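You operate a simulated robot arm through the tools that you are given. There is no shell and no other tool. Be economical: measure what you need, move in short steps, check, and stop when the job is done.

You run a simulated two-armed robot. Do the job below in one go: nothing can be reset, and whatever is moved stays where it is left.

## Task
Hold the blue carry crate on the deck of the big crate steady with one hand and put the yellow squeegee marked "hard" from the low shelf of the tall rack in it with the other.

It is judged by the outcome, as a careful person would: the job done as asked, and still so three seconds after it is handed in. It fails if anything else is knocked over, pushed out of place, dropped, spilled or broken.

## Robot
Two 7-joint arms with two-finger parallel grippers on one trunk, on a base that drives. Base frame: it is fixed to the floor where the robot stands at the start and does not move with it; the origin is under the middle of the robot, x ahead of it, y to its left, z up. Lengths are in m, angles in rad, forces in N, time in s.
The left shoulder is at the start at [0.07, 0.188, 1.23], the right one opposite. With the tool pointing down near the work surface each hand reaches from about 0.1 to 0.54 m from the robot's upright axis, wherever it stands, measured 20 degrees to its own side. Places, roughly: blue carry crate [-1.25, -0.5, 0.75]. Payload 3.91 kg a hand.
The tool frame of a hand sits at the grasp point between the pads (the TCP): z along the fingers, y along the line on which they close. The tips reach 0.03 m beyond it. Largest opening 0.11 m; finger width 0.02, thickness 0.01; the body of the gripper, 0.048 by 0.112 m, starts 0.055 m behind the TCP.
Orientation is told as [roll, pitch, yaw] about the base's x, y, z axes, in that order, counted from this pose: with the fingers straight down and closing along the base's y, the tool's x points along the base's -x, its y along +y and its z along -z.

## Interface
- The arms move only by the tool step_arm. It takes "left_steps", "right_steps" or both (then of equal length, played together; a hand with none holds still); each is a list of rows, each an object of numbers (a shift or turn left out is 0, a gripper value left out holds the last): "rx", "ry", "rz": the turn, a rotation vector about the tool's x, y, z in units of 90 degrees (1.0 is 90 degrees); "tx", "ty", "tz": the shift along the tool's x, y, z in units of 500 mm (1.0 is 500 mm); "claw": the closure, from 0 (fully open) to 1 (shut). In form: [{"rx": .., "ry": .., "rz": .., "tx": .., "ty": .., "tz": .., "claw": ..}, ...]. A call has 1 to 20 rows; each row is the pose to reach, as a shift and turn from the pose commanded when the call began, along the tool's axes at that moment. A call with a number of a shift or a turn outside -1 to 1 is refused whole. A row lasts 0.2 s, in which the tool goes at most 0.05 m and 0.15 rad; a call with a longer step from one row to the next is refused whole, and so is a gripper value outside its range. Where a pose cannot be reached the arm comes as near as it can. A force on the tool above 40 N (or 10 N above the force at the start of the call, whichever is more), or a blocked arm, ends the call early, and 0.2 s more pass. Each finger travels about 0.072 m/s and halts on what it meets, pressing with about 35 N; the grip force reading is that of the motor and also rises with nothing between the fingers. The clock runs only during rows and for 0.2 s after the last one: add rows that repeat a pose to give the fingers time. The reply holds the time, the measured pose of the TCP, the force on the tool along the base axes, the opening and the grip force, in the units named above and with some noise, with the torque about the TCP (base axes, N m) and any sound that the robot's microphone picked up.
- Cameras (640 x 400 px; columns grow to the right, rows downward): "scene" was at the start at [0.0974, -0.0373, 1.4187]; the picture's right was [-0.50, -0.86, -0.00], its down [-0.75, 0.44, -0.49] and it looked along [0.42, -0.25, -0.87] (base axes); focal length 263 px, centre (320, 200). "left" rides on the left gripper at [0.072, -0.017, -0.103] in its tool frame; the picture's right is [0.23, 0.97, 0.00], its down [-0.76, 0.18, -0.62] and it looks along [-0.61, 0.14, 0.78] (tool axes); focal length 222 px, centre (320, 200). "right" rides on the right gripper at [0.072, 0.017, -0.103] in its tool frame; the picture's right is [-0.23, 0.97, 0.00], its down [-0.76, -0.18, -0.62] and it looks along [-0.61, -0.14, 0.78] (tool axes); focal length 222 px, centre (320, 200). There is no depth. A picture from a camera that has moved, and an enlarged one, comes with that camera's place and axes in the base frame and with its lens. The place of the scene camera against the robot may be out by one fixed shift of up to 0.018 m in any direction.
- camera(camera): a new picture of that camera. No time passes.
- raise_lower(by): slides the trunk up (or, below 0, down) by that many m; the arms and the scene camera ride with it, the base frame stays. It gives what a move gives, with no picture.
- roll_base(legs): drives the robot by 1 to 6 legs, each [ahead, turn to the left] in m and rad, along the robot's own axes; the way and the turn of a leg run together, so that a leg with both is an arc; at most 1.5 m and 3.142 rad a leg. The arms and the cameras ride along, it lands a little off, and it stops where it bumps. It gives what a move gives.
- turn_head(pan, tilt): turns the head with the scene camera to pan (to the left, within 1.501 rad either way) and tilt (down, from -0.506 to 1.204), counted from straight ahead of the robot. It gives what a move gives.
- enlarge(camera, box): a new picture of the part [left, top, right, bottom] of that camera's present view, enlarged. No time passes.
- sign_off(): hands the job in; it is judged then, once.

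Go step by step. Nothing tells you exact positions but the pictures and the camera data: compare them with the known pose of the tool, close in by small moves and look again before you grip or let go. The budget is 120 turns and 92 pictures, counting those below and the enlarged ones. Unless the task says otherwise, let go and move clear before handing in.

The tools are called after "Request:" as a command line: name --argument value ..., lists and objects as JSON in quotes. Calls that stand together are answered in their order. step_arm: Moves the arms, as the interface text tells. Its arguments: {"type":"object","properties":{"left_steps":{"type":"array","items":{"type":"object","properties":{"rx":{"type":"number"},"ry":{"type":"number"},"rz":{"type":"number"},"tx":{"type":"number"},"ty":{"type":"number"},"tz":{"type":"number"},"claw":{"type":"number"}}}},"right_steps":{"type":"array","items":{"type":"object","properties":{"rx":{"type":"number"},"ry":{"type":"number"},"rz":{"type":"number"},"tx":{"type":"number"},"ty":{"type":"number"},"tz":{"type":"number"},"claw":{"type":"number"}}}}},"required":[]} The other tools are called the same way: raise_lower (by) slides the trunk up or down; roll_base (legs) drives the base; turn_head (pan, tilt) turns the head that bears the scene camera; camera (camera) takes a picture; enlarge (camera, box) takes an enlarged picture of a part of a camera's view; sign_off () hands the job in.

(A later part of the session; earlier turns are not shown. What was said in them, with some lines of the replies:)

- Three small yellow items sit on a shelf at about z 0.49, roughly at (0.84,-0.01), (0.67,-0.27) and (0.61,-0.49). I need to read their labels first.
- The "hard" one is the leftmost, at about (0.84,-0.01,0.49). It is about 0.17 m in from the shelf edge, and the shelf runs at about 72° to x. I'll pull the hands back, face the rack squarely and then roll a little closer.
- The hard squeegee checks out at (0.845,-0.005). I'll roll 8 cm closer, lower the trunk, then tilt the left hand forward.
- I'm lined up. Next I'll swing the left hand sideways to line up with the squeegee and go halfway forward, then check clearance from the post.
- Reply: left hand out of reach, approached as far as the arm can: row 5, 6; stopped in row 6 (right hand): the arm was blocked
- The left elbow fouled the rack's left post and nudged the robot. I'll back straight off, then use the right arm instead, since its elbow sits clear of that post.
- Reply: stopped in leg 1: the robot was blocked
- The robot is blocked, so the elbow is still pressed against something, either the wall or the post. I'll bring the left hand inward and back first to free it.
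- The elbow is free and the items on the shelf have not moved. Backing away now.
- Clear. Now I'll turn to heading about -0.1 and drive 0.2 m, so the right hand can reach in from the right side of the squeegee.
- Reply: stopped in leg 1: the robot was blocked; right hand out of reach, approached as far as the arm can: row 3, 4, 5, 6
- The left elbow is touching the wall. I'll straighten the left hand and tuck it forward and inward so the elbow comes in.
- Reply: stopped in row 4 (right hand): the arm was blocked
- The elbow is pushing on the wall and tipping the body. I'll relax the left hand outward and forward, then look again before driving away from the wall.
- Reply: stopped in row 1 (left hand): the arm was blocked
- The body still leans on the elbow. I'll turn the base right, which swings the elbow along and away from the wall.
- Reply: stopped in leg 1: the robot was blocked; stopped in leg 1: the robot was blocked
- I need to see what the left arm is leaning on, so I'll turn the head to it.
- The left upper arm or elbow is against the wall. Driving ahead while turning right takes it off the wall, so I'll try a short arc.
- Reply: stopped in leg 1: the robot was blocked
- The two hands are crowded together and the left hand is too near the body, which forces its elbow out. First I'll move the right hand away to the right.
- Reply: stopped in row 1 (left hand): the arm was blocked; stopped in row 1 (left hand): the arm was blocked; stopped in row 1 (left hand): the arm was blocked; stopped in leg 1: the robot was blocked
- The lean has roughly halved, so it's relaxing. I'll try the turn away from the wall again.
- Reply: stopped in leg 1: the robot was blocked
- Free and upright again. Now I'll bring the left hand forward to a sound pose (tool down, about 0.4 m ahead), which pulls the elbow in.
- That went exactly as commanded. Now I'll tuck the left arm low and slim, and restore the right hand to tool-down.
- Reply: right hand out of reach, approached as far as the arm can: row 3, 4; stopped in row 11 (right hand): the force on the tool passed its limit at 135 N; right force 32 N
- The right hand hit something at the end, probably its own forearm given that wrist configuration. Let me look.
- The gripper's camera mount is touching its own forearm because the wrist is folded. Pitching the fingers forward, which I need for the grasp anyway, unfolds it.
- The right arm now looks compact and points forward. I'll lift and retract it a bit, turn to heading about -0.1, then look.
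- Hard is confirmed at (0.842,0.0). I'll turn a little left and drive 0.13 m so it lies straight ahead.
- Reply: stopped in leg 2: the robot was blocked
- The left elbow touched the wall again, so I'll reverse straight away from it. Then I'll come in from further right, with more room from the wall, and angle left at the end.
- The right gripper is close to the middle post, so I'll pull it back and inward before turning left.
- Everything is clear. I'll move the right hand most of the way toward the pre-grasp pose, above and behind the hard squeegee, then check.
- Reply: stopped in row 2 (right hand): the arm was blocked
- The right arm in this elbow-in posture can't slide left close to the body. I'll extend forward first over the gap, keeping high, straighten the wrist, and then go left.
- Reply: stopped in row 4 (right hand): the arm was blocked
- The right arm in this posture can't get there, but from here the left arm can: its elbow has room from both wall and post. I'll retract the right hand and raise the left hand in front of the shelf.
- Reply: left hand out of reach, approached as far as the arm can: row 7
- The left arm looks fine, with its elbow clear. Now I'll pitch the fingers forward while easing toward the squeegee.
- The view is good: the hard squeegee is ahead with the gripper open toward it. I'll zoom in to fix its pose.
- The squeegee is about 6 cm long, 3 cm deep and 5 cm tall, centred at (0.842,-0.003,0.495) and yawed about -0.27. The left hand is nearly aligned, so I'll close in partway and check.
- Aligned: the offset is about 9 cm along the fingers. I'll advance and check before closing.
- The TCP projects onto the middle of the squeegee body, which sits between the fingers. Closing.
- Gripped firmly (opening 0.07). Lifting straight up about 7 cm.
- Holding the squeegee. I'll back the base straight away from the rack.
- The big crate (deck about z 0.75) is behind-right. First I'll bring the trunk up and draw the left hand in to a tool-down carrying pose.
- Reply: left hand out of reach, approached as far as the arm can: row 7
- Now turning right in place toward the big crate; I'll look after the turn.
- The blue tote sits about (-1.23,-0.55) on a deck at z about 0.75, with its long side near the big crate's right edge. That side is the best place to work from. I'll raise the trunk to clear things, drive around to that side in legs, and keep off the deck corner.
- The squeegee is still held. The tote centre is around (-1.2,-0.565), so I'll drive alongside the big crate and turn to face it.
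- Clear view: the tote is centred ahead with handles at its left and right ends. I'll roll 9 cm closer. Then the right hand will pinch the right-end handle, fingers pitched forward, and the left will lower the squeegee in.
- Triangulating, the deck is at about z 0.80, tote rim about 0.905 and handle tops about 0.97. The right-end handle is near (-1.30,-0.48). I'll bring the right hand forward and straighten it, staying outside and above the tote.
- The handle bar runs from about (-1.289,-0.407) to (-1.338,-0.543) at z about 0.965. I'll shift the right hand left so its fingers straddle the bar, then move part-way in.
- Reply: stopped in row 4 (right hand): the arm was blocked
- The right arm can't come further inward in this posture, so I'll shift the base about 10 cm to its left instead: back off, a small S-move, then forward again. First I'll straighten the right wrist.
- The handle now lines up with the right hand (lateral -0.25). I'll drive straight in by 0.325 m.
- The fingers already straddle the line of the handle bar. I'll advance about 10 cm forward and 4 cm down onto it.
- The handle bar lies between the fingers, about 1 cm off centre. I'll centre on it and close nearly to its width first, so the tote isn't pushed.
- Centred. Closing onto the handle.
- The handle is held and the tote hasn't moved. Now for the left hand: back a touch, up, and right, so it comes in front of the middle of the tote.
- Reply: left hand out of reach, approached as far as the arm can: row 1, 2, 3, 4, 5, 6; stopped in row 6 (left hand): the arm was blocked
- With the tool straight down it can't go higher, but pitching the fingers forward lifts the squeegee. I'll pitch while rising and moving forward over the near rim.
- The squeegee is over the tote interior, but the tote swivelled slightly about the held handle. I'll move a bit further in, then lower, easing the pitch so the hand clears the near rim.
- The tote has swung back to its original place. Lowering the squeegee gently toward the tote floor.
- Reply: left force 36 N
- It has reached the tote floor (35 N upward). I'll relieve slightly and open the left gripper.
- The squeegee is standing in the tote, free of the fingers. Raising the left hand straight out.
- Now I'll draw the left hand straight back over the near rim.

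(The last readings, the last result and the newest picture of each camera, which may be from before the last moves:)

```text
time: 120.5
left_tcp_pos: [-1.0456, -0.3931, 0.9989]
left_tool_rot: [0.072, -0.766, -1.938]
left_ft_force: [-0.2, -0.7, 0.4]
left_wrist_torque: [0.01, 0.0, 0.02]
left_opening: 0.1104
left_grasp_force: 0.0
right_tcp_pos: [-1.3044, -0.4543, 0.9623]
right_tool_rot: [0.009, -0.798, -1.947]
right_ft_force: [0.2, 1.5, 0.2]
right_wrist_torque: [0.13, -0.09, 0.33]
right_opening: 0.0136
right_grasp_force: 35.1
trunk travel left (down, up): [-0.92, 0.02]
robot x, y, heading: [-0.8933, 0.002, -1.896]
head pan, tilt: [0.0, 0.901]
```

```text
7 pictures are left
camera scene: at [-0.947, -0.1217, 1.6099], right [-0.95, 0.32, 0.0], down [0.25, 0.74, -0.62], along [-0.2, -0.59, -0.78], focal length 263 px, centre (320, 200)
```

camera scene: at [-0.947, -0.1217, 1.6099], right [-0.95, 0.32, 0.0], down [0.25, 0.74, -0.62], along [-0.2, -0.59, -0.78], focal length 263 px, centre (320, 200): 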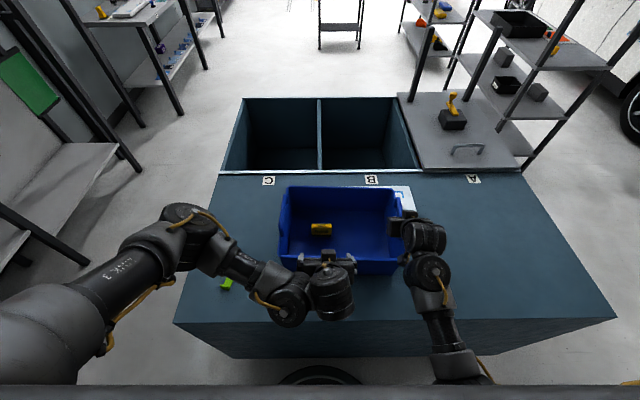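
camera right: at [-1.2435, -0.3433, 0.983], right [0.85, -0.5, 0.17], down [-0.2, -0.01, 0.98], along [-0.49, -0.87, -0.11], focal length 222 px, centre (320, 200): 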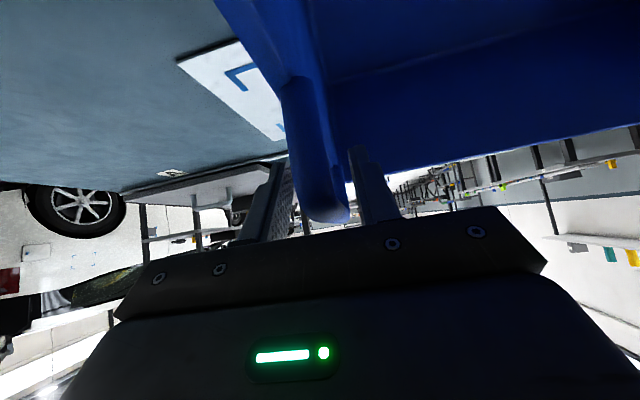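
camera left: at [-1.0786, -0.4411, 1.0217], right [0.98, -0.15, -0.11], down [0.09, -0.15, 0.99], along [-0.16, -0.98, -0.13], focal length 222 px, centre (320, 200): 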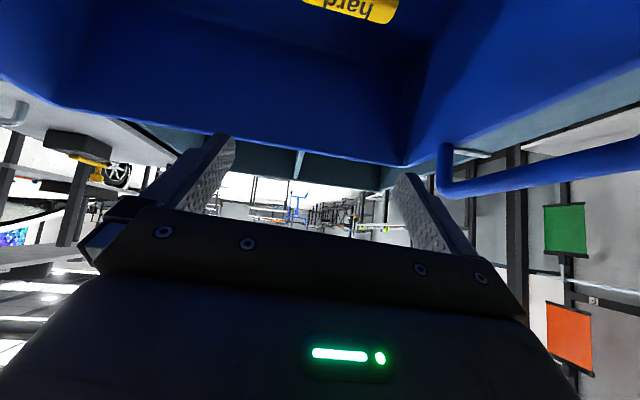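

The squeegee sits in the tote and the tote is in place. Now I'll open the right hand and back it off the way it came.

Request:
step_arm --right_steps '[{"claw": 0.8}, {"claw": 0.5}, {"claw": 0.2}, {"claw": 0.0}, {"claw": 0.0}, {"tx": 0.018, "tz": -0.05}, {"tx": 0.036, "tz": -0.1}, {"tx": 0.054, "tz": -0.15}, {"tx": 0.072, "tz": -0.2}, {"tx": 0.13, "tz": -0.26}]'

Request:
roll_base --legs '[[-0.12, 0]]'

Request:
camera --camera "scene"

Request:
enlarge --camera "scene" --box '[200, 140, 440, 290]'

```text
time: 122.7
left_tcp_pos: [-1.0442, -0.3937, 0.9999]
left_tool_rot: [0.068, -0.769, -1.935]
left_ft_force: [-0.2, -0.7, 0.4]
left_wrist_torque: [-0.01, 0.05, -0.02]
left_opening: 0.1097
left_grasp_force: 0.0
right_tcp_pos: [-1.2498, -0.3235, 1.006]
right_tool_rot: [0.007, -0.801, -1.944]
right_ft_force: [0.5, 0.2, 0.8]
right_wrist_torque: [-0.05, 0.01, 0.01]
right_opening: 0.1097
right_grasp_force: 0.1
trunk travel left (down, up): [-0.92, 0.02]
robot x, y, heading: [-0.8973, 0.004, -1.898]
head pan, tilt: [0.0, 0.901]
```

```text
time: 123.9
left_tcp_pos: [-1.0078, -0.2804, 0.9981]
left_tool_rot: [0.07, -0.767, -1.937]
left_ft_force: [0.1, 0.3, 0.4]
left_wrist_torque: [-0.01, 0.01, 0.01]
left_opening: 0.11
left_grasp_force: 0.0
right_tcp_pos: [-1.2138, -0.2103, 1.0054]
right_tool_rot: [0.009, -0.8, -1.946]
right_ft_force: [-0.6, -0.2, -0.2]
right_wrist_torque: [0.02, -0.03, -0.02]
right_opening: 0.1098
right_grasp_force: 0.1
trunk travel left (down, up): [-0.92, 0.02]
robot x, y, heading: [-0.8567, 0.1177, -1.901]
head pan, tilt: [0.0, 0.901]
```

```text
6 pictures are left
camera scene: at [-0.9085, -0.0084, 1.6098], right [-0.95, 0.32, 0.0], down [0.25, 0.74, -0.62], along [-0.2, -0.59, -0.78], focal length 263 px, centre (320, 200)
```

scene: 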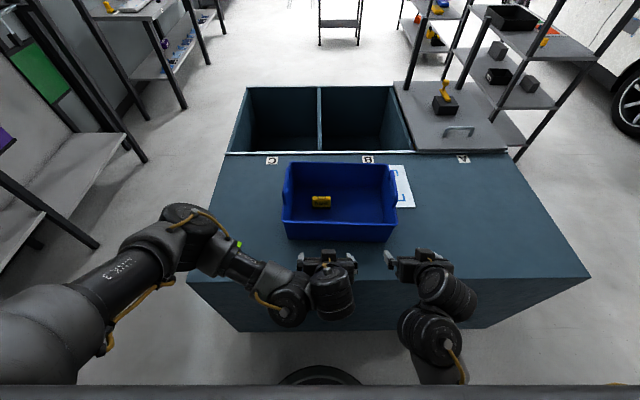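

```text
2.67 times, centred on (320, 215) of scene
camera zoom: at [-0.9085, -0.0084, 1.6098], right [-0.95, 0.32, 0.0], down [0.25, 0.74, -0.62], along [-0.2, -0.59, -0.78], focal length 702 px, centre (320, 160)
```

zoom: 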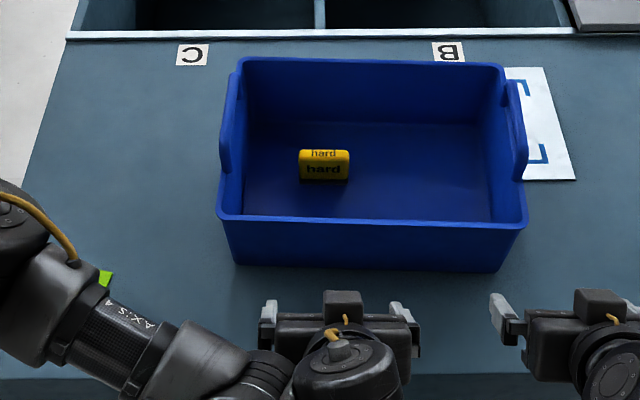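

The yellow "hard" squeegee stands in the blue tote, the tote is where it was on the deck, both hands are clear and nothing else looks disturbed. Handing in now.

Request:
sign_off

```text
The job is handed in.
```

The yellow "hard" squeegee is standing in the blue carry crate on the deck. I held the crate by its right-end handle with the right hand, set the squeegee in with the left, then let go and moved both hands clear.

- **Rack and wall:** the left elbow bumped the rack's left post, then pressed on the side wall and tipped the robot for a short while. Nothing I could see on the shelves moved.
- **Carry crate:** it swivelled slightly while the squeegee went over its rim, then swung back to about its original place.
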